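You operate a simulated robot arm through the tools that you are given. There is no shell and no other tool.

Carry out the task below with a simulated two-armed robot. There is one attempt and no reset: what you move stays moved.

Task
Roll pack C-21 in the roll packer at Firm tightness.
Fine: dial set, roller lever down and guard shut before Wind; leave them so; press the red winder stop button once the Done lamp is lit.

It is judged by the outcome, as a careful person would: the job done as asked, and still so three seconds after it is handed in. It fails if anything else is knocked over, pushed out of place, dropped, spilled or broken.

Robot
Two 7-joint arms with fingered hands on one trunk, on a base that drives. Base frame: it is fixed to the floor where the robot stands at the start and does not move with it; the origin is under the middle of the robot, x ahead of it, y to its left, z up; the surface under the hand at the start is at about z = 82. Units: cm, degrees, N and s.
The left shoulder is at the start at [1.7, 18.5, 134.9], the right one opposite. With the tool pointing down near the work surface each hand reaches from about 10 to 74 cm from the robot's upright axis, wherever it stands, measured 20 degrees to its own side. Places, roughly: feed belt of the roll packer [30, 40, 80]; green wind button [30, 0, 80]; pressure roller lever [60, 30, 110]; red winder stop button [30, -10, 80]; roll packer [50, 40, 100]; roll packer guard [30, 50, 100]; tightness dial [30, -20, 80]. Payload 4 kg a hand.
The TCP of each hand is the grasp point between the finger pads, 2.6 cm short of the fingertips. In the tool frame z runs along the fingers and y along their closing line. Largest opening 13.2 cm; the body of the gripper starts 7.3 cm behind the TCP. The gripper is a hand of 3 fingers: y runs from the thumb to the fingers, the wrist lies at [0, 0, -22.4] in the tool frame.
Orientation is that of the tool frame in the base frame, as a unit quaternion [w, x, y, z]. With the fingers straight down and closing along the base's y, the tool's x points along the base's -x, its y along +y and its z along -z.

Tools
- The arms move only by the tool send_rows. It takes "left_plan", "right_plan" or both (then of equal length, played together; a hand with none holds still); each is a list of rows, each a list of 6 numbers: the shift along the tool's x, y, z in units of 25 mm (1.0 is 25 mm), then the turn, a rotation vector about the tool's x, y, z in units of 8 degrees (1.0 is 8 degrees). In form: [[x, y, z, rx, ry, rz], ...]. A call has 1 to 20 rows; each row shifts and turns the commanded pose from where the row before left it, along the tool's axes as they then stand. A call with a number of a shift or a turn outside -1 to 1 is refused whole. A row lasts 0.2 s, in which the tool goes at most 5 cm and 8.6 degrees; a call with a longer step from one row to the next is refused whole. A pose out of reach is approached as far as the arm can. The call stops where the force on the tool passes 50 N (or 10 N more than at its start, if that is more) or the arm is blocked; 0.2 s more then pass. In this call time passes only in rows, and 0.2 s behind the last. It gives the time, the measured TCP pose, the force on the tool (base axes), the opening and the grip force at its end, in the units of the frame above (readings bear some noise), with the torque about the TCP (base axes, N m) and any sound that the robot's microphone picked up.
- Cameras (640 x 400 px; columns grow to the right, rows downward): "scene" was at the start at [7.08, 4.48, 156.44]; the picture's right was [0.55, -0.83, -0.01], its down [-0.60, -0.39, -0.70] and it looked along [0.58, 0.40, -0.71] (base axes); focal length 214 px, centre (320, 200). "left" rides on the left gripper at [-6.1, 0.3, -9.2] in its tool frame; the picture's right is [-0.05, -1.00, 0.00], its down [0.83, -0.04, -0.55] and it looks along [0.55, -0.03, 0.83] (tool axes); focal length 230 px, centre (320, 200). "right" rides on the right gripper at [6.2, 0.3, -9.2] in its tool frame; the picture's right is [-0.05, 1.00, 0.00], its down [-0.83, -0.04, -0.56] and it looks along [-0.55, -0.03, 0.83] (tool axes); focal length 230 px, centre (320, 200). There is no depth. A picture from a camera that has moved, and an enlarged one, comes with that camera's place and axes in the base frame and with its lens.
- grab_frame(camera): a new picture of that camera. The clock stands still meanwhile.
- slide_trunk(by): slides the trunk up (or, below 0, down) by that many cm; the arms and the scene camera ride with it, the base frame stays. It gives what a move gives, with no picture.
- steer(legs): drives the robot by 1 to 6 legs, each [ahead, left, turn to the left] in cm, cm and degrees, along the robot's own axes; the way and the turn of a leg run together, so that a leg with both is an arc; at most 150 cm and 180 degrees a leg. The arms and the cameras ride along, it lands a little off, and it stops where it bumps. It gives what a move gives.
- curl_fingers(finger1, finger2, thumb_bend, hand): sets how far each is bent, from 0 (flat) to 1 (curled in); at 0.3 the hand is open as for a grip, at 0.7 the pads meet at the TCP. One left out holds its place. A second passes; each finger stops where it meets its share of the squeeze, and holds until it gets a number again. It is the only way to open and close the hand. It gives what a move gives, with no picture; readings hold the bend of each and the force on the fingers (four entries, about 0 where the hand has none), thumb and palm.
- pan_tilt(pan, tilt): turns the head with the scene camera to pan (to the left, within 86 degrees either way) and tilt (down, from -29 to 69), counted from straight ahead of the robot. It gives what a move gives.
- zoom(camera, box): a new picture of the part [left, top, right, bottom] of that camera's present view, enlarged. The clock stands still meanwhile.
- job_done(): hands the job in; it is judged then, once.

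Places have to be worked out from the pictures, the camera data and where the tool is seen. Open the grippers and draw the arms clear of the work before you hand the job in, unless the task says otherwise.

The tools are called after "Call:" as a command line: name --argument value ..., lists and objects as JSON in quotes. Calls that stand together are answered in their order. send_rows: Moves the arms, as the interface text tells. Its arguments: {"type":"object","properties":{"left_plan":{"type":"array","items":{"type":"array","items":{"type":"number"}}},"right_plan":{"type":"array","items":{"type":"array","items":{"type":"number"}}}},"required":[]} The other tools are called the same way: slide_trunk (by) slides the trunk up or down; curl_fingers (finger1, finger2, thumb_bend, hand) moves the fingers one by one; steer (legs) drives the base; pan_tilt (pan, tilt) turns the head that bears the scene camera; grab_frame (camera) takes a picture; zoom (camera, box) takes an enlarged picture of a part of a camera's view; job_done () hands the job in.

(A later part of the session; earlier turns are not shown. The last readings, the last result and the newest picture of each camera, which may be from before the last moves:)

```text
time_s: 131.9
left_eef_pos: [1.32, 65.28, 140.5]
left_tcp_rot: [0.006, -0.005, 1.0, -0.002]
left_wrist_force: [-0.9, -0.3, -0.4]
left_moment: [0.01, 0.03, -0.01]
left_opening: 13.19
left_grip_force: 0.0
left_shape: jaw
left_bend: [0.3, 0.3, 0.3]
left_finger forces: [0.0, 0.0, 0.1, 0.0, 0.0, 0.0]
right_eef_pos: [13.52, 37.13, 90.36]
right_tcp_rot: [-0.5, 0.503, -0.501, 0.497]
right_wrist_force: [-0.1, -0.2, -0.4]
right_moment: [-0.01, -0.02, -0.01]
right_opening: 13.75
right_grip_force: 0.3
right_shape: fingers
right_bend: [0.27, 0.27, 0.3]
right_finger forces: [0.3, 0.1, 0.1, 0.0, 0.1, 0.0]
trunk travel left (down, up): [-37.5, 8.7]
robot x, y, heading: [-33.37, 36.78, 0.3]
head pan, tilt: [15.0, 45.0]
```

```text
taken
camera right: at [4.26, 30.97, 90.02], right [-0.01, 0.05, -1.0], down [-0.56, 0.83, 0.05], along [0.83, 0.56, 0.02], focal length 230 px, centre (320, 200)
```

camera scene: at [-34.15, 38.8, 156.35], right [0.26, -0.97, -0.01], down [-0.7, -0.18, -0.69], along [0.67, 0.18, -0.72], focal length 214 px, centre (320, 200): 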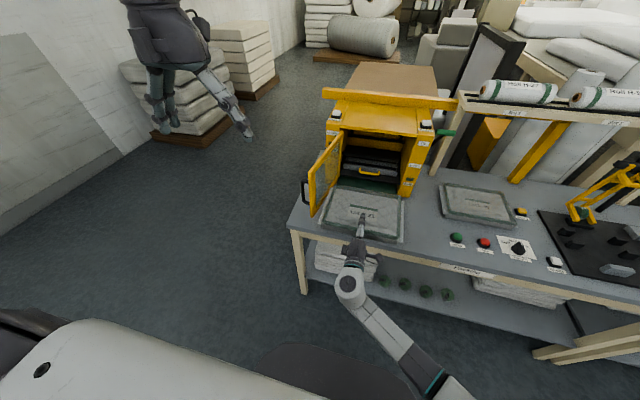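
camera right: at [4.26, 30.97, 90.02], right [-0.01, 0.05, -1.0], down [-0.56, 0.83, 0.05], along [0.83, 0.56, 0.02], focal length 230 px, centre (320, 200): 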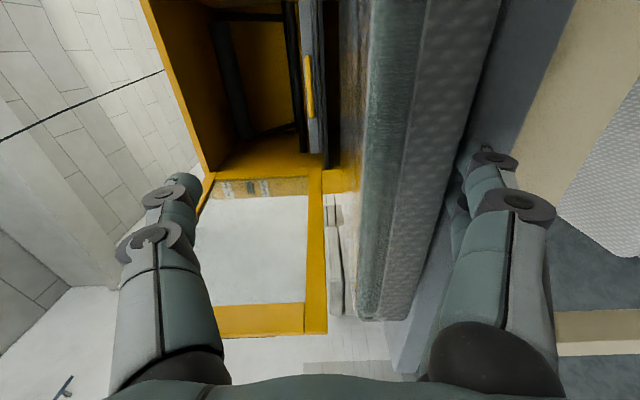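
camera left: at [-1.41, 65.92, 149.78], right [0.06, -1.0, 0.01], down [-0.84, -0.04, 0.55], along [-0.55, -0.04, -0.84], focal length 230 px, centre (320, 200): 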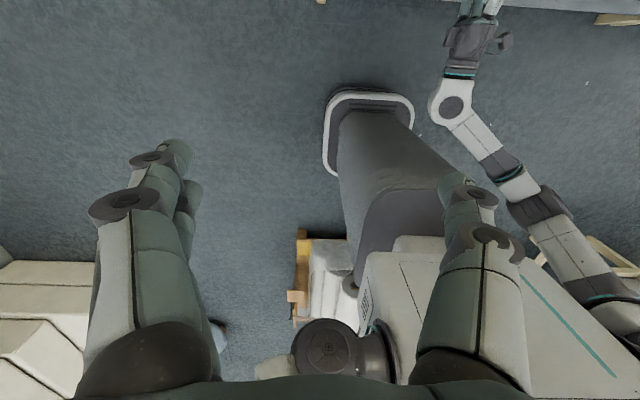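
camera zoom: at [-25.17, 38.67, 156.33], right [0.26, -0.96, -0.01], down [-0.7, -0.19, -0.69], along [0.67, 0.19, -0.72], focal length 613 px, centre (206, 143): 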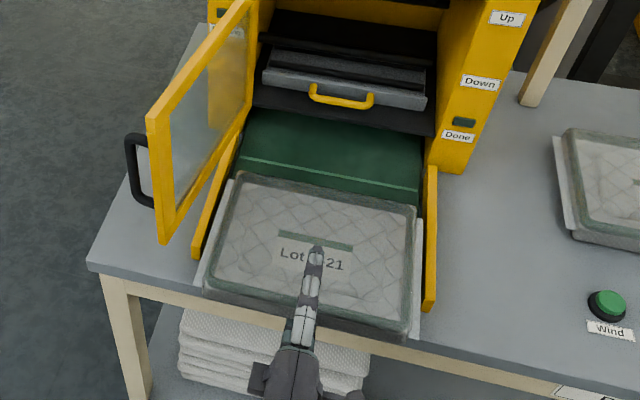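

Still steady. I'll withdraw fully clear of the pack.

Call:
send_rows --right_plan '[[0, 0, -0.3, 0, 0, 0], [0, 0, -0.3, 0, 0, 0], [0, 0, -0.3, 0, 0, 0], [0, 0, -0.3, 0, 0, 0], [0, 0, -0.5, 0, 0, 0], [0, 0, -0.5, 0, 0, 0], [0, 0, -0.5, 0, 0, 0]]'

Call:
zoom --camera "scene" --box '[280, 150, 440, 290]'

Call:
grab_frame --camera "right"

```text
time_s: 133.5
left_eef_pos: [1.21, 65.32, 140.58]
left_tcp_rot: [0.005, -0.006, 1.0, -0.002]
left_wrist_force: [-0.2, -0.2, 0.0]
left_moment: [0.01, 0.01, 0.01]
left_opening: 13.18
left_grip_force: 0.0
left_shape: jaw
left_bend: [0.3, 0.3, 0.3]
left_finger forces: [0.0, 0.0, 0.1, 0.0, 0.1, 0.1]
right_eef_pos: [7.25, 36.79, 91.21]
right_tcp_rot: [0.501, -0.498, 0.501, -0.501]
right_wrist_force: [0.0, -0.4, -0.3]
right_moment: [0.0, -0.02, -0.02]
right_opening: 13.76
right_grip_force: 0.1
right_shape: fingers
right_bend: [0.27, 0.27, 0.3]
right_finger forces: [0.0, 0.0, 0.0, 0.0, 0.0, 0.0]
trunk travel left (down, up): [-37.5, 8.7]
robot x, y, heading: [-33.35, 36.39, 0.2]
head pan, tilt: [15.0, 45.0]
```

```text
2.86 times, centred on (360, 220) of scene
camera zoom: at [-25.19, 38.66, 156.38], right [0.26, -0.96, -0.01], down [-0.7, -0.19, -0.69], along [0.67, 0.19, -0.72], focal length 613 px, centre (206, 143)
```

zoom: 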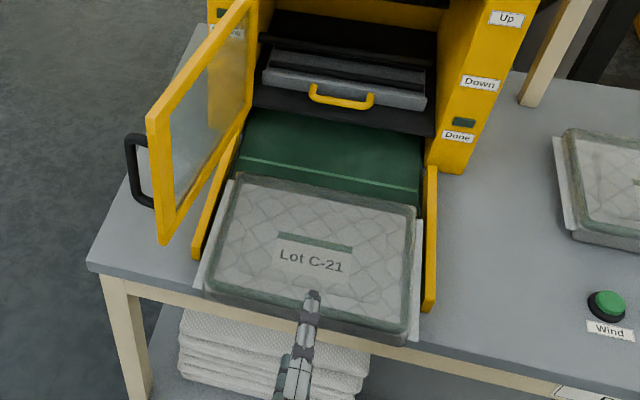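

```text
taken
camera right: at [-1.89, 30.69, 90.65], right [0.01, 0.06, -1.0], down [-0.55, 0.83, 0.04], along [0.83, 0.55, 0.04], focal length 230 px, centre (320, 200)
```

right: 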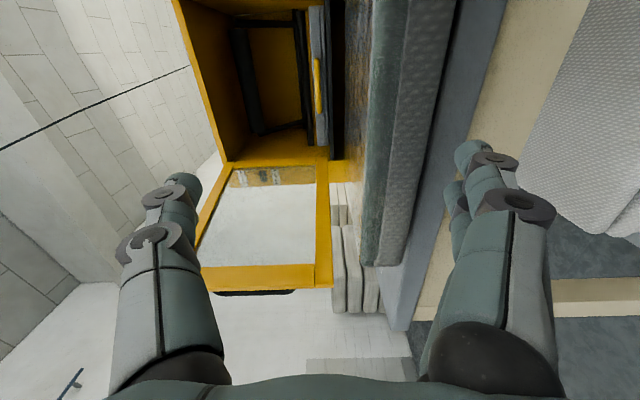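

The pack lies flat on the belt (z≈83.4–87.4) with about 6 cm still overhanging in front. I'll roll the right hand back (closing line horizontal), lower it, and push the pack further in with the spread fingertips.

Call:
send_rows --right_plan '[[0, 0, -0.05, 0, 0, 0.9375], [0, 0, -0.05, 0, 0, 0.9375], [0, 0, -0.05, 0, 0, 0.9375], [0, 0, -0.05, 0, 0, 0.9375], [0, 0, -0.05, 0, 0, 0.9375], [0, 0, -0.05, 0, 0, 0.9375], [0, 0, -0.05, 0, 0, 0.9375], [0, 0, -0.05, 0, 0, 0.9375], [0, 0, -0.05, 0, 0, 0.9375], [0, 0, -0.05, 0, 0, 0.9375], [0, 0, -0.05, 0, 0, 0.9375], [0, 0, -0.05, 0, 0, 0.9375], [0.55, 0.05, 0, 0, 0, 0], [0.55, 0.05, 0, 0, 0, 0], [0.55, 0.05, 0, 0, 0, 0], [0.55, 0.05, 0, 0, 0, 0]]'

Call:
grab_frame --camera "right"

Call:
zoom --camera "scene" --box '[280, 150, 440, 290]'

```text
time_s: 137.1
left_eef_pos: [1.41, 65.25, 140.24]
left_tcp_rot: [0.005, -0.004, 1.0, -0.003]
left_wrist_force: [-0.1, 0.4, -0.3]
left_moment: [-0.01, 0.01, 0.02]
left_opening: 13.18
left_grip_force: 0.0
left_shape: jaw
left_bend: [0.3, 0.3, 0.3]
left_finger forces: [0.1, 0.1, 0.0, 0.1, 0.0, 0.0]
right_eef_pos: [8.31, 37.77, 89.75]
right_tcp_rot: [0.73, 0.031, 0.683, 0.018]
right_wrist_force: [-0.1, 1.0, 0.4]
right_moment: [-0.01, -0.01, -0.02]
right_opening: 13.77
right_grip_force: 0.0
right_shape: fingers
right_bend: [0.27, 0.27, 0.3]
right_finger forces: [0.1, 0.1, 0.0, 0.0, 0.0, 0.0]
trunk travel left (down, up): [-37.5, 8.7]
robot x, y, heading: [-33.4, 36.58, -0.2]
head pan, tilt: [15.0, 45.0]
stopped in row 16 (right hand): the arm was blocked; the commanded pose is now the measured one
```

```text
taken
camera right: at [-0.54, 38.67, 82.94], right [0.01, 0.99, 0.12], down [-0.61, -0.09, 0.79], along [0.79, -0.08, 0.61], focal length 230 px, centre (320, 200)
```

right: 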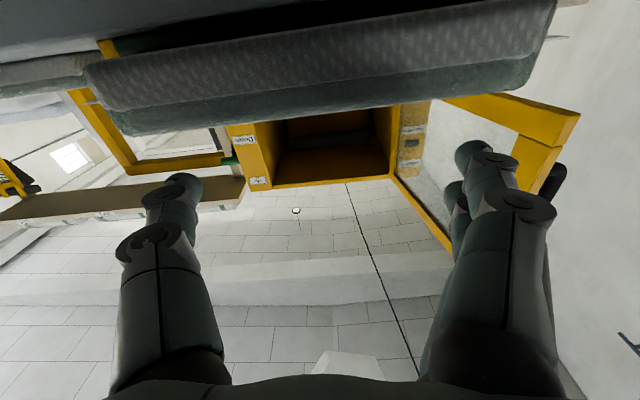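

```text
2.86 times, centred on (360, 220) of scene
camera zoom: at [-25.11, 38.67, 156.13], right [0.26, -0.96, -0.01], down [-0.7, -0.19, -0.69], along [0.67, 0.19, -0.72], focal length 613 px, centre (206, 143)
```

zoom: 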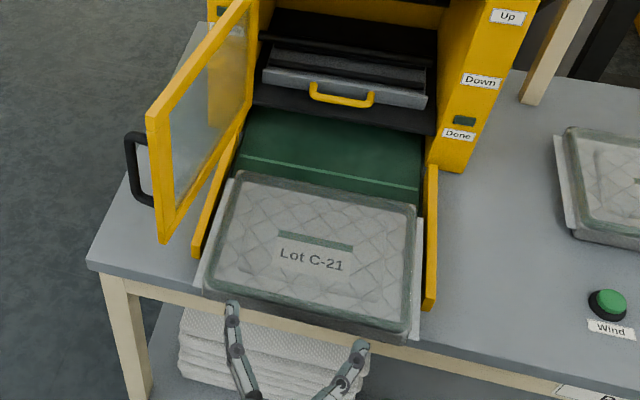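

The arm was blocked, probably its forearm near the robot's own trunk since the hand is so close. I'll back the base 12 cm to give it room, then straighten and lower the hand.

Call:
steer --legs '[[-12, 0, 0]]'

Call:
grab_frame --camera "scene"

```text
time_s: 138.3
left_eef_pos: [-10.51, 65.25, 140.48]
left_tcp_rot: [0.005, -0.004, 1.0, -0.003]
left_wrist_force: [0.0, 0.5, 0.2]
left_moment: [-0.01, -0.02, -0.02]
left_opening: 13.2
left_grip_force: 0.2
left_shape: jaw
left_bend: [0.3, 0.3, 0.3]
left_finger forces: [0.0, 0.1, 0.1, 0.1, 0.0, 0.0]
right_eef_pos: [-3.81, 37.74, 89.8]
right_tcp_rot: [0.729, 0.03, 0.683, 0.018]
right_wrist_force: [-1.2, -0.2, -0.1]
right_moment: [-0.01, -0.03, -0.03]
right_opening: 13.78
right_grip_force: 0.1
right_shape: fingers
right_bend: [0.27, 0.27, 0.3]
right_finger forces: [0.0, 0.0, 0.0, 0.0, 0.1, 0.0]
trunk travel left (down, up): [-37.5, 8.7]
robot x, y, heading: [-45.35, 36.79, 0.2]
head pan, tilt: [15.0, 45.0]
```

```text
taken
camera scene: at [-37.06, 38.62, 156.33], right [0.26, -0.97, -0.01], down [-0.7, -0.18, -0.69], along [0.67, 0.18, -0.72], focal length 214 px, centre (320, 200)
```

scene: 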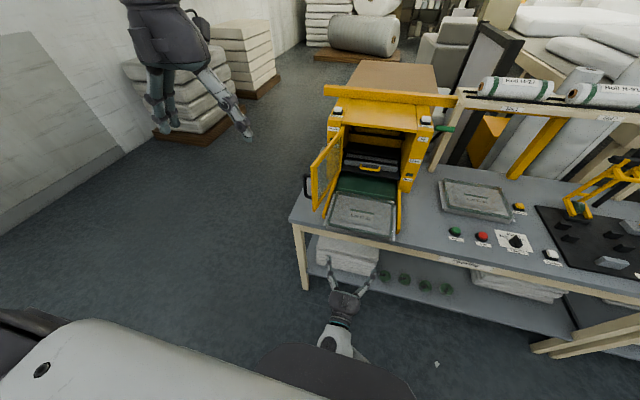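

Now there's room. I'll move the right hand 5 cm forward while straightening its orientation, then lower it to z≈85.6.

Call:
send_rows --right_plan '[[0, 0, 0.7, -0.045, 0.16, -0.165], [0, -0.1, 0.7, -0.045, 0.16, -0.165], [0, -0.1, 0.7, -0.045, 0.16, -0.165], [0.44, -0.05, 0.2, 0, 0, 0], [0.44, 0, 0.2, 0, 0, 0], [0.44, 0, 0.2, 0, 0, 0], [0.44, 0, 0, 0, 0, 0]]'

Call:
zoom --camera "scene" --box '[280, 150, 440, 320]'

Call:
grab_frame --camera "right"

```text
time_s: 139.9
left_eef_pos: [-10.61, 65.15, 140.45]
left_tcp_rot: [0.004, -0.003, 1.0, -0.002]
left_wrist_force: [0.0, -0.4, -0.6]
left_moment: [-0.02, -0.02, 0.0]
left_opening: 13.19
left_grip_force: 0.0
left_shape: jaw
left_bend: [0.3, 0.3, 0.3]
left_finger forces: [0.0, 0.1, 0.0, 0.1, 0.1, 0.1]
right_eef_pos: [2.98, 37.06, 85.5]
right_tcp_rot: [0.706, -0.001, 0.708, 0.0]
right_wrist_force: [-0.1, -0.9, -0.7]
right_moment: [-0.01, 0.06, 0.03]
right_opening: 13.77
right_grip_force: 0.0
right_shape: fingers
right_bend: [0.27, 0.27, 0.3]
right_finger forces: [0.1, 0.0, 0.1, 0.0, 0.1, 0.1]
trunk travel left (down, up): [-37.5, 8.7]
robot x, y, heading: [-45.78, 36.68, 0.4]
head pan, tilt: [15.0, 45.0]
```

```text
2.35 times, centred on (360, 235) of scene
camera zoom: at [-37.16, 38.63, 156.33], right [0.26, -0.97, -0.01], down [-0.7, -0.18, -0.69], along [0.67, 0.18, -0.72], focal length 505 px, centre (226, 118)
```

zoom: 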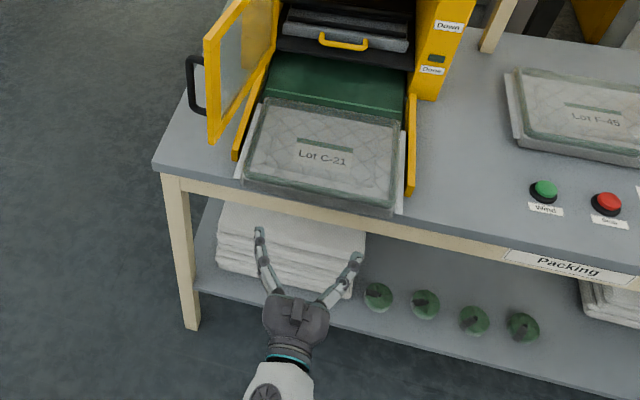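

```text
taken
camera right: at [-6.26, 37.42, 79.35], right [0.0, 1.0, 0.05], down [-0.55, -0.04, 0.83], along [0.83, -0.03, 0.55], focal length 230 px, centre (320, 200)
```

right: 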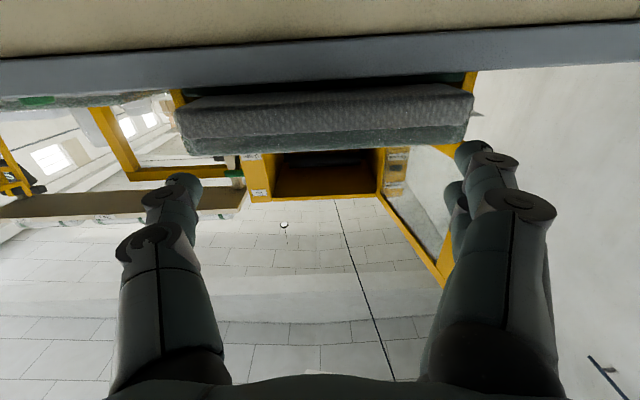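

Hand is level at z≈85.5 in front of the pack. I'll push forward 11 cm first and check that the pack slides straight.

Call:
send_rows --right_plan '[[0, 0, 0.6, 0, 0, 0], [0, 0, 0.6, 0, 0, 0], [0, 0, 0.6, 0, 0, 0], [0, 0, 0.5, 0, 0, 0], [0, 0, 0.4, 0, 0, 0], [0, 0, 0.4, 0, 0, 0], [0, 0, 0.4, 0, 0, 0], [0, 0, 0.4, 0, 0, 0], [0, 0, 0.4, 0, 0, 0]]'

Call:
zoom --camera "scene" --box '[280, 150, 440, 320]'

Call:
grab_frame --camera "right"

```text
time_s: 141.9
left_eef_pos: [-10.69, 65.25, 140.54]
left_tcp_rot: [0.004, -0.003, 1.0, -0.002]
left_wrist_force: [0.6, -0.2, -0.2]
left_moment: [0.03, 0.04, 0.01]
left_opening: 13.18
left_grip_force: 0.1
left_shape: jaw
left_bend: [0.3, 0.3, 0.3]
left_finger forces: [0.1, 0.1, 0.0, 0.1, 0.0, 0.0]
right_eef_pos: [13.4, 37.1, 85.61]
right_tcp_rot: [0.707, -0.002, 0.708, 0.001]
right_wrist_force: [-1.3, -0.2, -0.1]
right_moment: [-0.01, -0.02, -0.01]
right_opening: 13.83
right_grip_force: 0.7
right_shape: fingers
right_bend: [0.27, 0.27, 0.3]
right_finger forces: [0.4, 0.3, 0.1, 0.0, 0.6, 0.0]
trunk travel left (down, up): [-37.5, 8.7]
robot x, y, heading: [-45.14, 36.55, 0.3]
head pan, tilt: [15.0, 45.0]
```

```text
2.35 times, centred on (360, 235) of scene
camera zoom: at [-37.19, 38.64, 156.34], right [0.26, -0.97, -0.01], down [-0.7, -0.18, -0.69], along [0.67, 0.18, -0.72], focal length 505 px, centre (226, 118)
```

zoom: 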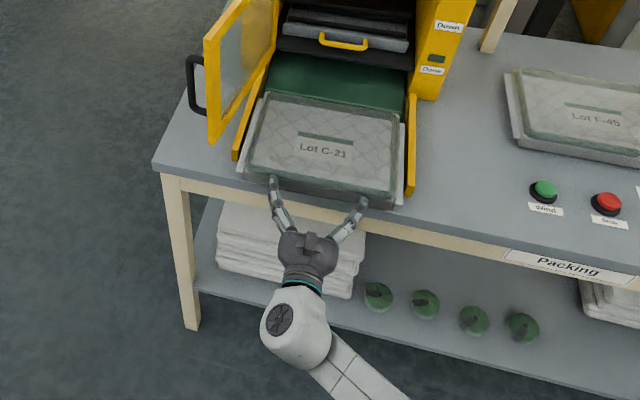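

```text
taken
camera right: at [4.27, 37.32, 79.39], right [0.0, 1.0, 0.05], down [-0.55, -0.04, 0.83], along [0.83, -0.03, 0.55], focal length 230 px, centre (320, 200)
```

right: 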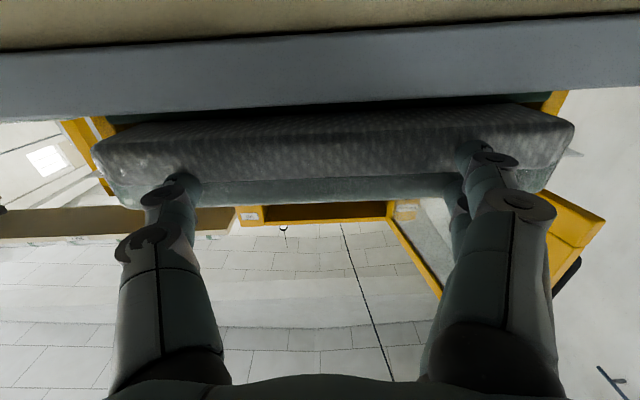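

Thumb and fingers bear evenly and the pack slides straight. I'll push another 6.5 cm.

Call:
send_rows --right_plan '[[0, 0, 0.4, 0, 0, 0], [0, 0, 0.4, 0, 0, 0], [0, 0, 0.4, 0, 0, 0], [0, 0, 0.4, 0, 0, 0], [0, 0, 0.4, 0, 0, 0], [0, 0, 0.4, 0, 0, 0], [0, 0, 0.2, 0, 0, 0]]'

Call:
zoom --camera "scene" --box '[280, 120, 440, 290]'

Call:
grab_frame --camera "right"

```text
time_s: 143.6
left_eef_pos: [-10.57, 65.26, 140.45]
left_tcp_rot: [0.004, -0.003, 1.0, -0.003]
left_wrist_force: [-1.0, -0.5, -0.1]
left_moment: [0.0, -0.03, 0.03]
left_opening: 13.2
left_grip_force: 0.1
left_shape: jaw
left_bend: [0.3, 0.3, 0.3]
left_finger forces: [0.1, 0.0, 0.0, 0.1, 0.0, 0.0]
right_eef_pos: [20.14, 37.08, 85.57]
right_tcp_rot: [0.707, -0.002, 0.708, 0.001]
right_wrist_force: [-0.2, -0.2, 0.0]
right_moment: [0.0, -0.01, -0.03]
right_opening: 13.84
right_grip_force: 0.2
right_shape: fingers
right_bend: [0.27, 0.27, 0.3]
right_finger forces: [0.2, 0.0, 0.0, 0.0, 0.3, 0.1]
trunk travel left (down, up): [-37.5, 8.7]
robot x, y, heading: [-45.18, 36.41, 0.2]
head pan, tilt: [15.0, 45.0]
```

```text
2.35 times, centred on (360, 205) of scene
camera zoom: at [-37.2, 38.63, 156.33], right [0.26, -0.97, -0.01], down [-0.7, -0.18, -0.69], along [0.67, 0.18, -0.72], focal length 505 px, centre (226, 188)
```

zoom: 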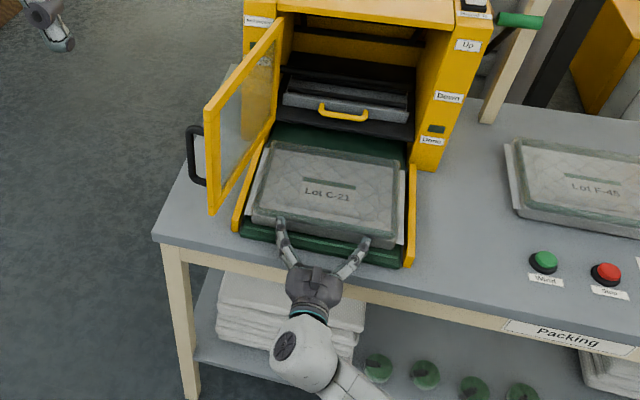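

```text
taken
camera right: at [10.89, 37.37, 79.46], right [0.0, 1.0, 0.05], down [-0.55, -0.04, 0.83], along [0.83, -0.03, 0.55], focal length 230 px, centre (320, 200)
```

right: 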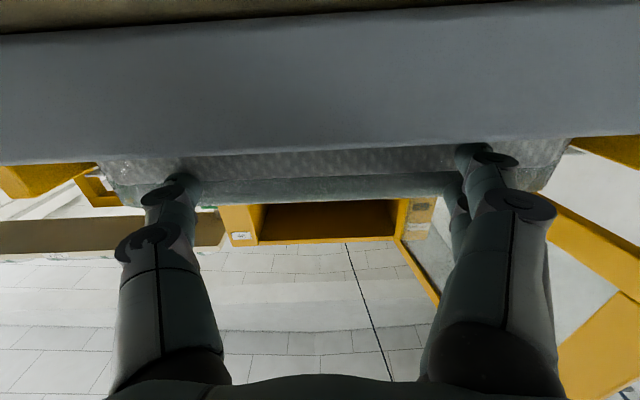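

The pack is fully on the belt, square between the rails (front edge ≈22.5). I'll withdraw the right hand straight back and raise it.

Call:
send_rows --right_plan '[[0, 0, -0.4, 0, 0, 0], [0, 0, -0.6, 0, 0, 0], [0, 0, -0.7, 0, 0, 0], [0, 0, -0.8, 0, 0, 0], [0, 0, -0.8, 0, 0, 0], [0, 0, -0.8, 0, 0, 0], [-0.7, 0, -0.3, 0, 0, 0], [-0.9, 0, 0, 0, 0, 0], [-0.9, 0, 0, 0, 0, 0], [-0.9, 0, 0, 0, 0, 0], [-0.9, 0, 0, 0, 0, 0], [-0.9, 0, 0, 0, 0, 0], [-0.9, 0, 0, 0, 0, 0], [-0.9, 0, 0, 0, 0, 0]]'

Call:
send_rows --right_plan '[[-0.7, 0, -0.68, 0, 0.9375, 0], [-0.605, 0, -0.765, 0, 0.9375, 0], [-0.5, 0, -0.838, 0, 0.9375, 0], [-0.387, 0, -0.896, 0, 0.9375, 0], [-0.266, 0, -0.939, 0, 0.9375, 0], [-0.141, 0, -0.965, 0, 0.9375, 0], [-0.014, 0, -0.976, 0, 0.9375, 0], [0.113, 0, -0.969, 0, 0.9375, 0], [0.239, 0, -0.946, 0, 0.9375, 0], [0.36, 0, -0.907, 0, 0.9375, 0], [0.476, 0, -0.852, 0, 0.9375, 0], [0.583, 0, -0.783, 0, 0.9375, 0]]'

Call:
grab_frame --camera "scene"

```text
time_s: 146.6
left_eef_pos: [-10.74, 65.28, 140.49]
left_tcp_rot: [0.005, -0.004, 1.0, -0.002]
left_wrist_force: [0.5, -0.1, 0.0]
left_moment: [0.04, -0.01, -0.03]
left_opening: 13.16
left_grip_force: 0.1
left_shape: jaw
left_bend: [0.3, 0.3, 0.3]
left_finger forces: [0.1, 0.0, 0.1, 0.0, 0.0, 0.0]
right_eef_pos: [8.99, 37.09, 103.27]
right_tcp_rot: [0.707, -0.002, 0.707, 0.001]
right_wrist_force: [0.1, 0.4, -0.3]
right_moment: [0.01, -0.03, -0.03]
right_opening: 13.81
right_grip_force: 0.1
right_shape: fingers
right_bend: [0.27, 0.27, 0.3]
right_finger forces: [0.1, 0.1, 0.1, 0.0, 0.1, 0.0]
trunk travel left (down, up): [-37.5, 8.7]
robot x, y, heading: [-44.91, 36.65, 0.1]
head pan, tilt: [15.0, 45.0]
```

```text
time_s: 148.1
left_eef_pos: [-10.62, 65.18, 140.55]
left_tcp_rot: [0.004, -0.003, 1.0, -0.003]
left_wrist_force: [0.1, -0.4, 0.4]
left_moment: [0.02, 0.0, -0.04]
left_opening: 13.18
left_grip_force: 0.1
left_shape: jaw
left_bend: [0.3, 0.3, 0.3]
left_finger forces: [0.1, 0.0, 0.0, 0.1, 0.0, 0.0]
right_eef_pos: [-1.85, 32.21, 109.09]
right_tcp_rot: [0.346, -0.031, 0.933, -0.091]
right_wrist_force: [-0.3, 0.0, -0.8]
right_moment: [-0.03, -0.01, 0.0]
right_opening: 13.81
right_grip_force: 0.0
right_shape: fingers
right_bend: [0.27, 0.27, 0.3]
right_finger forces: [0.1, 0.0, 0.0, 0.0, 0.1, 0.0]
trunk travel left (down, up): [-37.5, 8.7]
robot x, y, heading: [-45.55, 36.77, 0.2]
head pan, tilt: [15.0, 45.0]
stopped in row 7 (right hand): the arm was blocked; the commanded pose is now the measured one
```

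```text
taken
camera scene: at [-37.14, 38.62, 156.33], right [0.26, -0.97, -0.01], down [-0.7, -0.18, -0.69], along [0.67, 0.18, -0.72], focal length 214 px, centre (320, 200)
```

scene: 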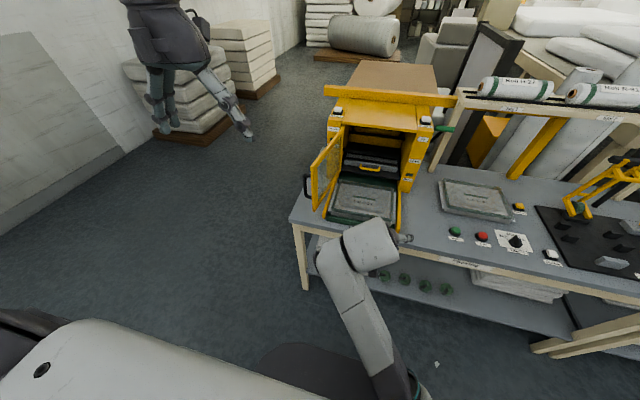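

The arm is blocked by its folded posture near the torso. I'll move the right hand out to its own side, forward and up, then finish turning it down.

Call:
send_rows --right_plan '[[-0.72, -0.57, -0.13, 0, 0, 0], [-0.72, -0.57, -0.13, 0, 0, 0], [-0.72, -0.57, -0.13, 0, 0, 0], [-0.72, -0.57, -0.13, 0, 0, 0], [-0.72, -0.57, -0.13, 0, 0, 0], [-0.72, -0.57, -0.13, 0, 0, 0], [-0.72, -0.57, -0.13, 0, 0, 0]]'

Call:
grab_frame --camera "scene"

```text
time_s: 149.7
left_eef_pos: [-10.42, 65.16, 140.48]
left_tcp_rot: [0.004, -0.003, 1.0, -0.003]
left_wrist_force: [-0.6, 0.4, 0.0]
left_moment: [0.0, 0.02, 0.01]
left_opening: 13.21
left_grip_force: 0.1
left_shape: jaw
left_bend: [0.3, 0.3, 0.3]
left_finger forces: [0.0, 0.0, 0.0, 0.1, 0.0, 0.1]
right_eef_pos: [6.4, 24.24, 120.75]
right_tcp_rot: [0.349, -0.03, 0.932, -0.089]
right_wrist_force: [0.2, -0.1, -0.2]
right_moment: [0.03, 0.02, 0.03]
right_opening: 13.8
right_grip_force: 0.0
right_shape: fingers
right_bend: [0.27, 0.27, 0.3]
right_finger forces: [0.0, 0.0, 0.1, 0.1, 0.1, 0.0]
trunk travel left (down, up): [-37.5, 8.7]
robot x, y, heading: [-45.19, 36.66, 0.2]
head pan, tilt: [15.0, 45.0]
```

```text
taken
camera scene: at [-37.12, 38.57, 156.33], right [0.26, -0.97, -0.01], down [-0.7, -0.18, -0.69], along [0.67, 0.18, -0.72], focal length 214 px, centre (320, 200)
```

scene: 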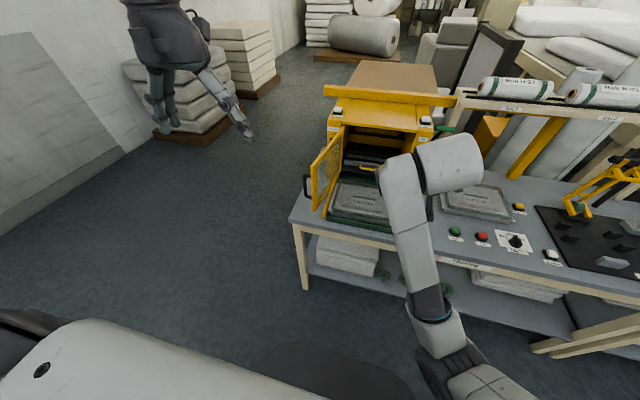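

That freed it. Now I'll complete the turn to pointing straight down.

Call:
send_rows --right_plan '[[0, 0, -0.2, -0.218, 0.857, 0.073], [0, 0, -0.2, -0.218, 0.857, 0.073], [0, 0, -0.2, -0.218, 0.857, 0.073], [0, 0, -0.2, -0.218, 0.857, 0.073], [0, 0, -0.2, -0.218, 0.857, 0.073], [0, 0, -0.2, -0.218, 0.857, 0.073]]'

Call:
pan_tilt --pan 0 --tilt 45

Call:
grab_frame --camera "scene"

Call:
grab_frame --camera "right"

```text
time_s: 150.2
left_eef_pos: [-10.32, 64.95, 140.45]
left_tcp_rot: [0.004, -0.003, 1.0, -0.002]
left_wrist_force: [0.5, 0.2, 0.2]
left_moment: [0.02, 0.03, 0.03]
left_opening: 13.21
left_grip_force: 0.0
left_shape: jaw
left_bend: [0.3, 0.3, 0.3]
left_finger forces: [0.0, 0.0, 0.0, 0.0, 0.0, 0.0]
right_eef_pos: [7.66, 17.17, 117.56]
right_tcp_rot: [0.262, -0.008, 0.951, -0.165]
right_wrist_force: [-0.1, -0.1, -0.3]
right_moment: [-0.01, -0.01, 0.0]
right_opening: 13.8
right_grip_force: 0.1
right_shape: fingers
right_bend: [0.27, 0.27, 0.3]
right_finger forces: [0.1, 0.0, 0.0, 0.1, 0.1, 0.0]
right hand out of reach, approached as far as the arm can: row 2
trunk travel left (down, up): [-37.5, 8.7]
robot x, y, heading: [-45.13, 36.26, 0.2]
head pan, tilt: [15.0, 45.0]
stopped in row 2 (right hand): the arm was blocked; the commanded pose is now the measured one
```

```text
time_s: 151.0
left_eef_pos: [-10.57, 65.24, 140.46]
left_tcp_rot: [0.005, -0.003, 1.0, -0.003]
left_wrist_force: [-0.1, 0.4, 0.3]
left_moment: [0.01, -0.04, 0.0]
left_opening: 13.2
left_grip_force: 0.1
left_shape: jaw
left_bend: [0.3, 0.3, 0.3]
left_finger forces: [0.1, 0.0, 0.0, 0.1, 0.1, 0.1]
right_eef_pos: [7.59, 17.34, 117.54]
right_tcp_rot: [0.263, -0.009, 0.951, -0.165]
right_wrist_force: [0.3, 0.5, -0.2]
right_moment: [0.0, 0.01, 0.01]
right_opening: 13.79
right_grip_force: 0.0
right_shape: fingers
right_bend: [0.27, 0.27, 0.3]
right_finger forces: [0.0, 0.0, 0.0, 0.1, 0.0, 0.0]
trunk travel left (down, up): [-37.5, 8.7]
robot x, y, heading: [-45.04, 36.3, -0.0]
head pan, tilt: [0.0, 45.0]
```

```text
taken
camera scene: at [-36.95, 36.54, 156.33], right [0.0, -1.0, 0.0], down [-0.72, 0.0, -0.69], along [0.69, 0.0, -0.72], focal length 214 px, centre (320, 200)
```

scene: 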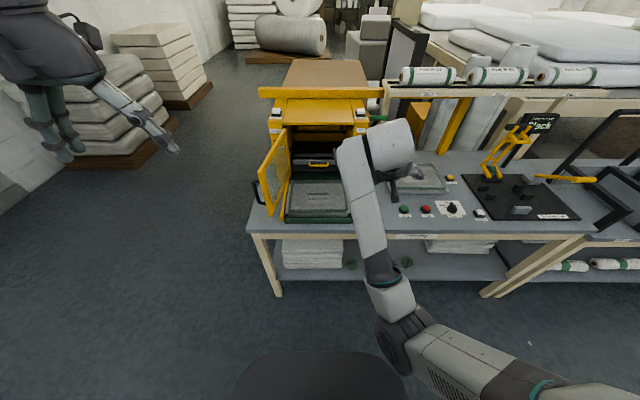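

```text
taken
camera right: at [-2.36, 19.78, 121.8], right [0.12, 0.95, -0.29], down [0.43, 0.22, 0.87], along [0.89, -0.23, -0.39], focal length 230 px, centre (320, 200)
```

right: 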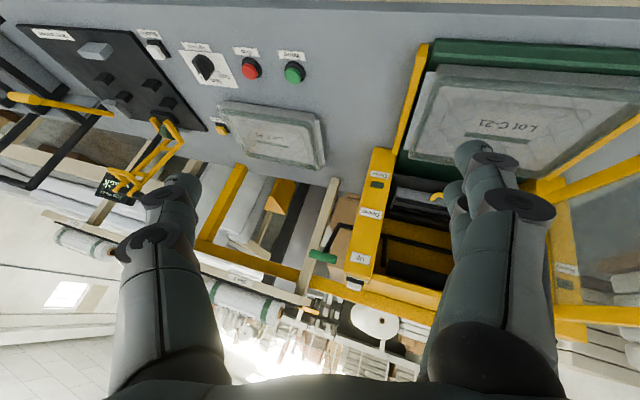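

The arm is in an elbow-low posture that cannot point down here. I'll undo: level the hand again, then move to the side pose from which the pitch worked earlier, and reverse it.

Call:
send_rows --right_plan '[[0, 0, 0, -0.183, -0.812, 0.206], [0, 0, 0, -0.183, -0.812, 0.206], [0, 0, 0, -0.183, -0.812, 0.206], [0, 0, 0, -0.183, -0.812, 0.206], [0, 0, 0, -0.183, -0.812, 0.206], [0, 0, 0, -0.183, -0.812, 0.206], [0, 0, 0, -0.183, -0.812, 0.206], [0, 0, 0, -0.183, -0.812, 0.206], [0, 0, 0, -0.183, -0.812, 0.206]]'

Call:
grab_frame --camera "scene"

```text
time_s: 153.0
left_eef_pos: [-10.64, 65.37, 140.45]
left_tcp_rot: [0.005, -0.004, 1.0, -0.002]
left_wrist_force: [0.5, 0.1, -0.3]
left_moment: [0.01, 0.0, -0.01]
left_opening: 13.19
left_grip_force: 0.1
left_shape: jaw
left_bend: [0.3, 0.3, 0.3]
left_finger forces: [0.0, 0.0, 0.0, 0.1, 0.0, 0.1]
right_eef_pos: [7.42, 17.35, 117.59]
right_tcp_rot: [0.707, 0.0, 0.707, -0.001]
right_wrist_force: [0.8, -0.8, -0.2]
right_moment: [-0.01, -0.03, -0.01]
right_opening: 13.78
right_grip_force: 0.1
right_shape: fingers
right_bend: [0.27, 0.27, 0.3]
right_finger forces: [0.1, 0.0, 0.0, 0.0, 0.0, 0.0]
trunk travel left (down, up): [-37.5, 8.7]
robot x, y, heading: [-45.19, 36.75, 0.3]
head pan, tilt: [0.0, 45.0]
```

```text
taken
camera scene: at [-36.96, 36.52, 156.33], right [0.0, -1.0, 0.0], down [-0.72, 0.0, -0.69], along [0.69, 0.0, -0.72], focal length 214 px, centre (320, 200)
```

scene: 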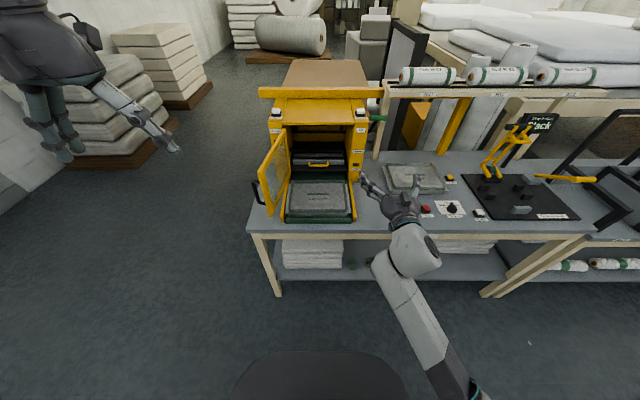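

The hand is level again and clear. I'll move to the earlier mirrored start pose (about 56 ahead, 11.5 right of centre, z≈105) and run the exact reverse pitch there.

Call:
send_rows --right_plan '[[0.83, 0.53, 0.26, 0, 0, 0], [0.83, 0.53, 0.26, 0, 0, 0], [0.83, 0.53, 0.26, 0, 0, 0], [0.83, 0.53, 0.26, 0, 0, 0], [0.83, 0.53, 0.26, 0, 0, 0], [0.83, 0.53, 0.26, 0, 0, 0]]'

Call:
send_rows --right_plan '[[-0.7, 0, -0.68, 0, 0.9375, 0], [-0.605, 0, -0.765, 0, 0.9375, 0], [-0.5, 0, -0.838, 0, 0.9375, 0], [-0.387, 0, -0.896, 0, 0.9375, 0], [-0.266, 0, -0.939, 0, 0.9375, 0], [-0.141, 0, -0.965, 0, 0.9375, 0]]'

Call:
grab_frame --camera "scene"

```text
time_s: 154.4
left_eef_pos: [-10.57, 65.13, 140.42]
left_tcp_rot: [0.005, -0.004, 1.0, -0.003]
left_wrist_force: [0.2, -0.5, -0.1]
left_moment: [0.01, 0.02, -0.01]
left_opening: 13.18
left_grip_force: 0.0
left_shape: jaw
left_bend: [0.3, 0.3, 0.3]
left_finger forces: [0.1, 0.0, 0.0, 0.0, 0.1, 0.1]
right_eef_pos: [11.37, 25.13, 104.93]
right_tcp_rot: [0.707, 0.0, 0.708, -0.001]
right_wrist_force: [0.0, 0.5, -0.2]
right_moment: [0.02, 0.02, -0.03]
right_opening: 13.8
right_grip_force: 0.0
right_shape: fingers
right_bend: [0.27, 0.27, 0.3]
right_finger forces: [0.0, 0.1, 0.1, 0.0, 0.0, 0.0]
trunk travel left (down, up): [-37.5, 8.7]
robot x, y, heading: [-45.02, 36.82, 0.0]
head pan, tilt: [0.0, 45.0]
```

```text
time_s: 155.8
left_eef_pos: [-10.4, 65.19, 140.41]
left_tcp_rot: [0.005, -0.003, 1.0, -0.003]
left_wrist_force: [-0.5, -0.3, -0.4]
left_moment: [-0.02, -0.01, 0.01]
left_opening: 13.21
left_grip_force: 0.1
left_shape: jaw
left_bend: [0.3, 0.3, 0.3]
left_finger forces: [0.0, 0.0, 0.0, 0.0, 0.1, 0.0]
right_eef_pos: [1.13, 24.94, 115.11]
right_tcp_rot: [0.377, -0.003, 0.926, -0.01]
right_wrist_force: [0.3, -0.3, 0.3]
right_moment: [-0.03, -0.01, 0.0]
right_opening: 13.82
right_grip_force: 0.1
right_shape: fingers
right_bend: [0.27, 0.27, 0.3]
right_finger forces: [0.0, 0.0, 0.0, 0.0, 0.0, 0.0]
trunk travel left (down, up): [-37.5, 8.7]
robot x, y, heading: [-45.33, 36.29, 0.2]
head pan, tilt: [0.0, 45.0]
```

```text
taken
camera scene: at [-36.87, 36.56, 156.33], right [0.0, -1.0, 0.0], down [-0.72, 0.0, -0.69], along [0.69, 0.0, -0.72], focal length 214 px, centre (320, 200)
```

scene: 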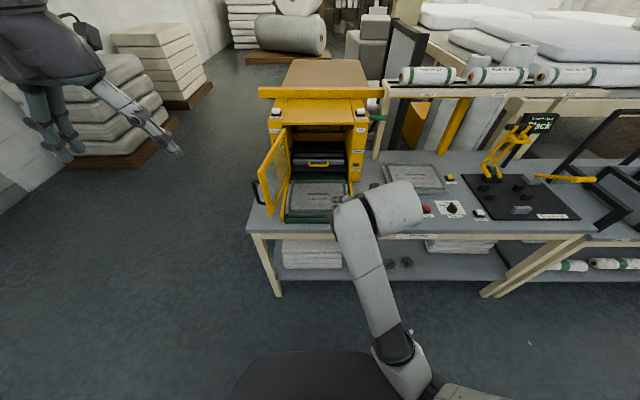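

It's going well; I'll continue with the remaining half of the pitch.

Call:
send_rows --right_plan '[[-0.014, 0, -0.976, 0, 0.9375, 0], [0.113, 0, -0.969, 0, 0.9375, 0], [0.239, 0, -0.946, 0, 0.9375, 0], [0.36, 0, -0.907, 0, 0.9375, 0], [0.476, 0, -0.852, 0, 0.9375, 0], [0.583, 0, -0.783, 0, 0.9375, 0]]'

Call:
grab_frame --camera "scene"

```text
time_s: 156.4
left_eef_pos: [-10.36, 65.18, 140.55]
left_tcp_rot: [0.004, -0.003, 1.0, -0.003]
left_wrist_force: [0.5, 0.1, 0.9]
left_moment: [0.02, 0.04, -0.03]
left_opening: 13.21
left_grip_force: 0.1
left_shape: jaw
left_bend: [0.3, 0.3, 0.3]
left_finger forces: [0.0, 0.1, 0.0, 0.1, 0.0, 0.1]
right_eef_pos: [-0.79, 18.1, 113.57]
right_tcp_rot: [0.273, -0.008, 0.953, -0.128]
right_wrist_force: [-0.1, -0.6, 0.1]
right_moment: [-0.03, -0.01, 0.04]
right_opening: 13.78
right_grip_force: 0.0
right_shape: fingers
right_bend: [0.27, 0.27, 0.3]
right_finger forces: [0.0, 0.0, 0.0, 0.1, 0.0, 0.1]
right hand out of reach, approached as far as the arm can: row 2
trunk travel left (down, up): [-37.5, 8.7]
robot x, y, heading: [-45.24, 36.48, 0.1]
head pan, tilt: [0.0, 45.0]
stopped in row 2 (right hand): the arm was blocked; the commanded pose is now the measured one
```

```text
taken
camera scene: at [-36.87, 36.44, 156.32], right [0.0, -1.0, 0.0], down [-0.72, 0.0, -0.69], along [0.69, 0.0, -0.72], focal length 214 px, centre (320, 200)
```

scene: 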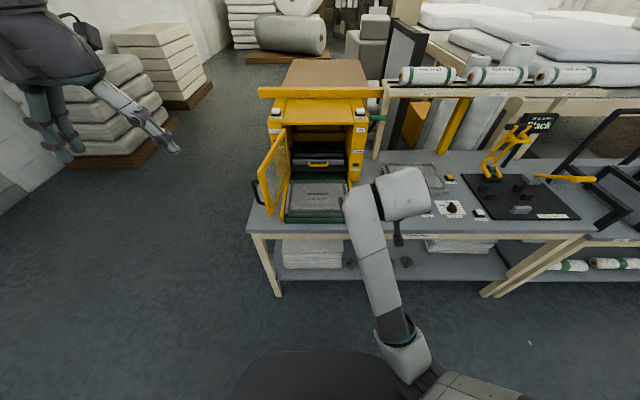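

The wrist limit blocks in this folded posture. With the arm stretched out, pointing down should be possible; I'll extend the hand forward and lower over the bench front (about (16, 20, 99)), then turn it down.

Call:
send_rows --right_plan '[[-0.327, 0.281, 0.881, 0, 0, 0], [-0.327, 0.281, 0.881, 0, 0, 0], [-0.327, 0.281, 0.881, 0, 0, 0], [-0.327, 0.281, 0.881, 0, 0, 0], [-0.327, 0.281, 0.881, 0, 0, 0], [-0.327, 0.281, 0.881, 0, 0, 0], [-0.327, 0.281, 0.881, 0, 0, 0], [-0.327, 0.281, 0.881, 0, 0, 0], [-0.327, 0.281, 0.881, 0, 0, 0]]'

Call:
grab_frame --camera "scene"

```text
time_s: 158.4
left_eef_pos: [-10.61, 65.29, 140.58]
left_tcp_rot: [0.004, -0.003, 1.0, -0.002]
left_wrist_force: [0.5, -0.1, 0.3]
left_moment: [0.03, 0.01, -0.01]
left_opening: 13.18
left_grip_force: 0.0
left_shape: jaw
left_bend: [0.3, 0.3, 0.3]
left_finger forces: [0.1, 0.0, 0.0, 0.1, 0.0, 0.0]
right_eef_pos: [16.26, 20.24, 99.63]
right_tcp_rot: [0.274, -0.007, 0.953, -0.126]
right_wrist_force: [-0.3, -0.8, 0.4]
right_moment: [0.01, 0.0, -0.01]
right_opening: 13.77
right_grip_force: 0.1
right_shape: fingers
right_bend: [0.27, 0.27, 0.3]
right_finger forces: [0.0, 0.0, 0.0, 0.0, 0.0, 0.0]
trunk travel left (down, up): [-37.5, 8.7]
robot x, y, heading: [-45.56, 36.61, 0.2]
head pan, tilt: [0.0, 45.0]
```

```text
taken
camera scene: at [-36.85, 36.52, 156.32], right [0.0, -1.0, 0.0], down [-0.72, 0.0, -0.69], along [0.69, 0.0, -0.72], focal length 214 px, centre (320, 200)
```

scene: 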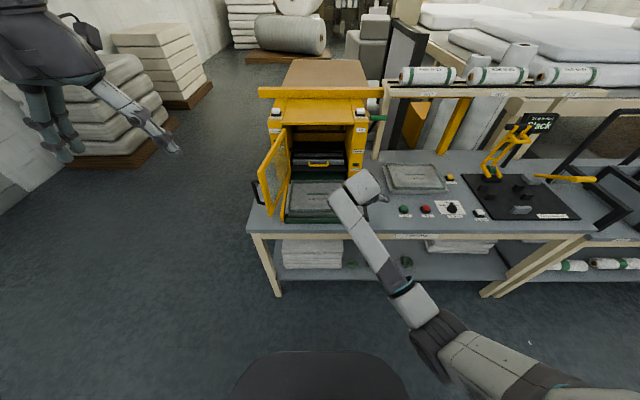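

Arm is stretched now; I'll turn the hand to straight down.

Call:
send_rows --right_plan '[[0, 0, 0, -0.368, 0.8, 0.02], [0, 0, 0, -0.368, 0.8, 0.02], [0, 0, 0, -0.368, 0.8, 0.02], [0, 0, 0, -0.368, 0.8, 0.02], [0, 0, 0, -0.368, 0.8, 0.02]]'

Call:
grab_frame --camera "scene"

Call:
grab_frame --camera "right"

```text
time_s: 159.6
left_eef_pos: [-10.34, 65.3, 140.47]
left_tcp_rot: [0.005, -0.002, 1.0, -0.003]
left_wrist_force: [0.4, -0.2, -0.2]
left_moment: [0.0, 0.03, -0.02]
left_opening: 13.21
left_grip_force: 0.1
left_shape: jaw
left_bend: [0.3, 0.3, 0.3]
left_finger forces: [0.1, 0.0, 0.0, 0.1, 0.0, 0.1]
right_eef_pos: [16.29, 20.37, 99.64]
right_tcp_rot: [-0.002, -0.001, 1.0, 0.001]
right_wrist_force: [-0.3, 0.3, -0.2]
right_moment: [-0.02, 0.01, 0.01]
right_opening: 13.83
right_grip_force: 0.0
right_shape: fingers
right_bend: [0.27, 0.27, 0.3]
right_finger forces: [0.0, 0.0, 0.1, 0.0, 0.0, 0.0]
trunk travel left (down, up): [-37.5, 8.7]
robot x, y, heading: [-45.41, 36.4, -0.2]
head pan, tilt: [0.0, 45.0]
```

```text
taken
camera scene: at [-36.84, 36.51, 156.32], right [0.0, -1.0, 0.0], down [-0.72, 0.0, -0.69], along [0.69, 0.0, -0.72], focal length 214 px, centre (320, 200)
```

scene: 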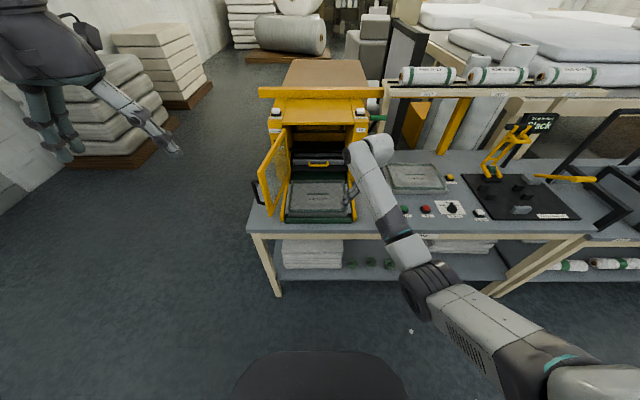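

```text
taken
camera right: at [10.15, 20.59, 108.87], right [0.05, 1.0, 0.0], down [0.83, -0.04, 0.55], along [0.55, -0.03, -0.83], focal length 230 px, centre (320, 200)
```

right: 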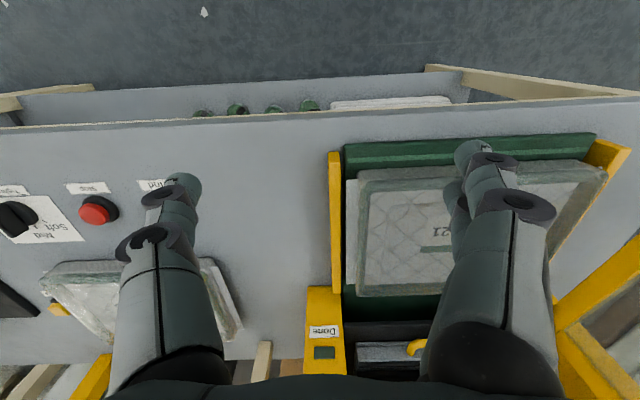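

Now it points down properly. I'll raise and retract the right hand to a safe driving position.

Call:
send_rows --right_plan '[[0, 0, -0.9, 0, 0, 0], [0, 0, -0.9, 0, 0, 0], [0.5, -0.2, -0.9, 0, 0, 0], [0.5, -0.2, -0.9, 0, 0, 0], [0.5, -0.2, -0.9, 0, 0, 0], [0.5, -0.2, -0.9, 0, 0, 0], [0.5, -0.2, -0.9, 0, 0, 0], [0.5, -0.2, -0.9, 0, 0, 0], [0.5, -0.2, -0.9, 0, 0, 0], [0.5, 0, -0.9, 0, 0, 0], [0.5, 0, -0.9, 0, 0, 0], [0.5, 0, -0.9, 0, 0, 0]]'

Call:
grab_frame --camera "scene"

```text
time_s: 162.2
left_eef_pos: [-10.61, 65.16, 140.48]
left_tcp_rot: [0.005, -0.002, 1.0, -0.002]
left_wrist_force: [0.2, -0.8, 0.3]
left_moment: [-0.02, 0.0, -0.03]
left_opening: 13.21
left_grip_force: 0.0
left_shape: jaw
left_bend: [0.3, 0.3, 0.3]
left_finger forces: [0.1, 0.0, 0.0, 0.0, 0.1, 0.0]
right_eef_pos: [3.79, 16.64, 126.86]
right_tcp_rot: [-0.002, -0.001, 1.0, 0.0]
right_wrist_force: [-0.5, 0.0, 0.1]
right_moment: [0.0, 0.0, -0.02]
right_opening: 13.82
right_grip_force: 0.0
right_shape: fingers
right_bend: [0.27, 0.27, 0.3]
right_finger forces: [0.1, 0.0, 0.0, 0.0, 0.0, 0.0]
trunk travel left (down, up): [-37.5, 8.7]
robot x, y, heading: [-45.26, 36.58, 0.2]
head pan, tilt: [0.0, 45.0]
```

```text
taken
camera scene: at [-37.03, 36.52, 156.34], right [0.0, -1.0, 0.0], down [-0.72, 0.0, -0.69], along [0.69, 0.0, -0.72], focal length 214 px, centre (320, 200)
```

scene: 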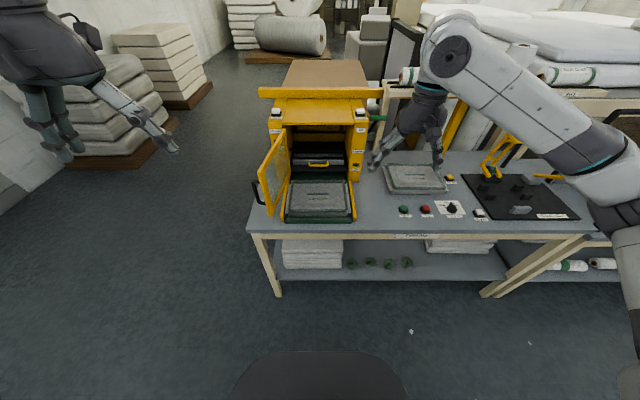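

Right arm is back in its normal posture. I'll drive to about (-8, 5), near the starting place, from where dial, buttons, lever and guard are reachable.

Call:
steer --legs '[[0, -31.6, 0], [37, 0, 0]]'

Call:
pan_tilt --pan 5 --tilt 50

Call:
grab_frame --camera "scene"

Call:
grab_frame --camera "right"

```text
time_s: 166.2
left_eef_pos: [25.7, 34.27, 140.59]
left_tcp_rot: [0.005, -0.005, 1.0, -0.002]
left_wrist_force: [-0.9, 0.5, 0.6]
left_moment: [0.0, -0.02, -0.02]
left_opening: 13.19
left_grip_force: 0.0
left_shape: jaw
left_bend: [0.3, 0.3, 0.3]
left_finger forces: [0.1, 0.0, 0.0, 0.0, 0.0, 0.0]
right_eef_pos: [40.45, -14.28, 126.8]
right_tcp_rot: [-0.001, -0.003, 1.0, 0.0]
right_wrist_force: [-1.5, 1.2, 0.7]
right_moment: [-0.01, 0.01, -0.01]
right_opening: 13.8
right_grip_force: 0.1
right_shape: fingers
right_bend: [0.27, 0.27, 0.3]
right_finger forces: [0.1, 0.0, 0.1, 0.0, 0.0, 0.1]
trunk travel left (down, up): [-37.5, 8.7]
robot x, y, heading: [-9.01, 5.48, 0.4]
head pan, tilt: [0.0, 45.0]
```

```text
time_s: 166.9
left_eef_pos: [26.0, 34.29, 140.51]
left_tcp_rot: [0.005, -0.004, 1.0, -0.002]
left_wrist_force: [0.1, 0.1, 0.4]
left_moment: [0.05, 0.01, 0.0]
left_opening: 13.19
left_grip_force: 0.0
left_shape: jaw
left_bend: [0.3, 0.3, 0.3]
left_finger forces: [0.0, 0.0, 0.0, 0.1, 0.1, 0.0]
right_eef_pos: [40.7, -14.23, 126.84]
right_tcp_rot: [-0.001, -0.003, 1.0, 0.0]
right_wrist_force: [0.4, 0.2, -0.7]
right_moment: [0.01, 0.04, 0.0]
right_opening: 13.8
right_grip_force: 0.0
right_shape: fingers
right_bend: [0.27, 0.27, 0.3]
right_finger forces: [0.0, 0.0, 0.0, 0.0, 0.1, 0.0]
trunk travel left (down, up): [-37.5, 8.7]
robot x, y, heading: [-8.34, 5.73, 0.6]
head pan, tilt: [5.0, 50.0]
```

```text
taken
camera scene: at [-0.66, 6.08, 155.65], right [0.09, -1.0, 0.0], down [-0.78, -0.07, -0.63], along [0.62, 0.06, -0.78], focal length 214 px, centre (320, 200)
```

scene: 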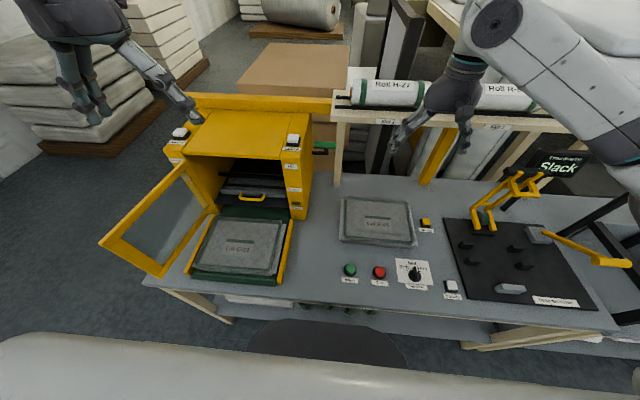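

```text
taken
camera right: at [34.52, -13.99, 135.93], right [0.05, 1.0, 0.0], down [0.83, -0.04, 0.55], along [0.55, -0.03, -0.83], focal length 230 px, centre (320, 200)
```

right: 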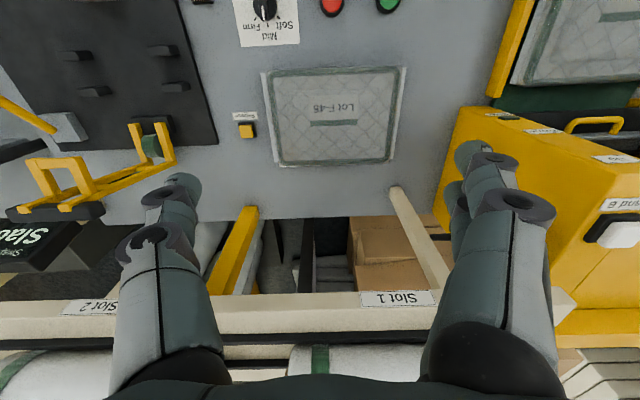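

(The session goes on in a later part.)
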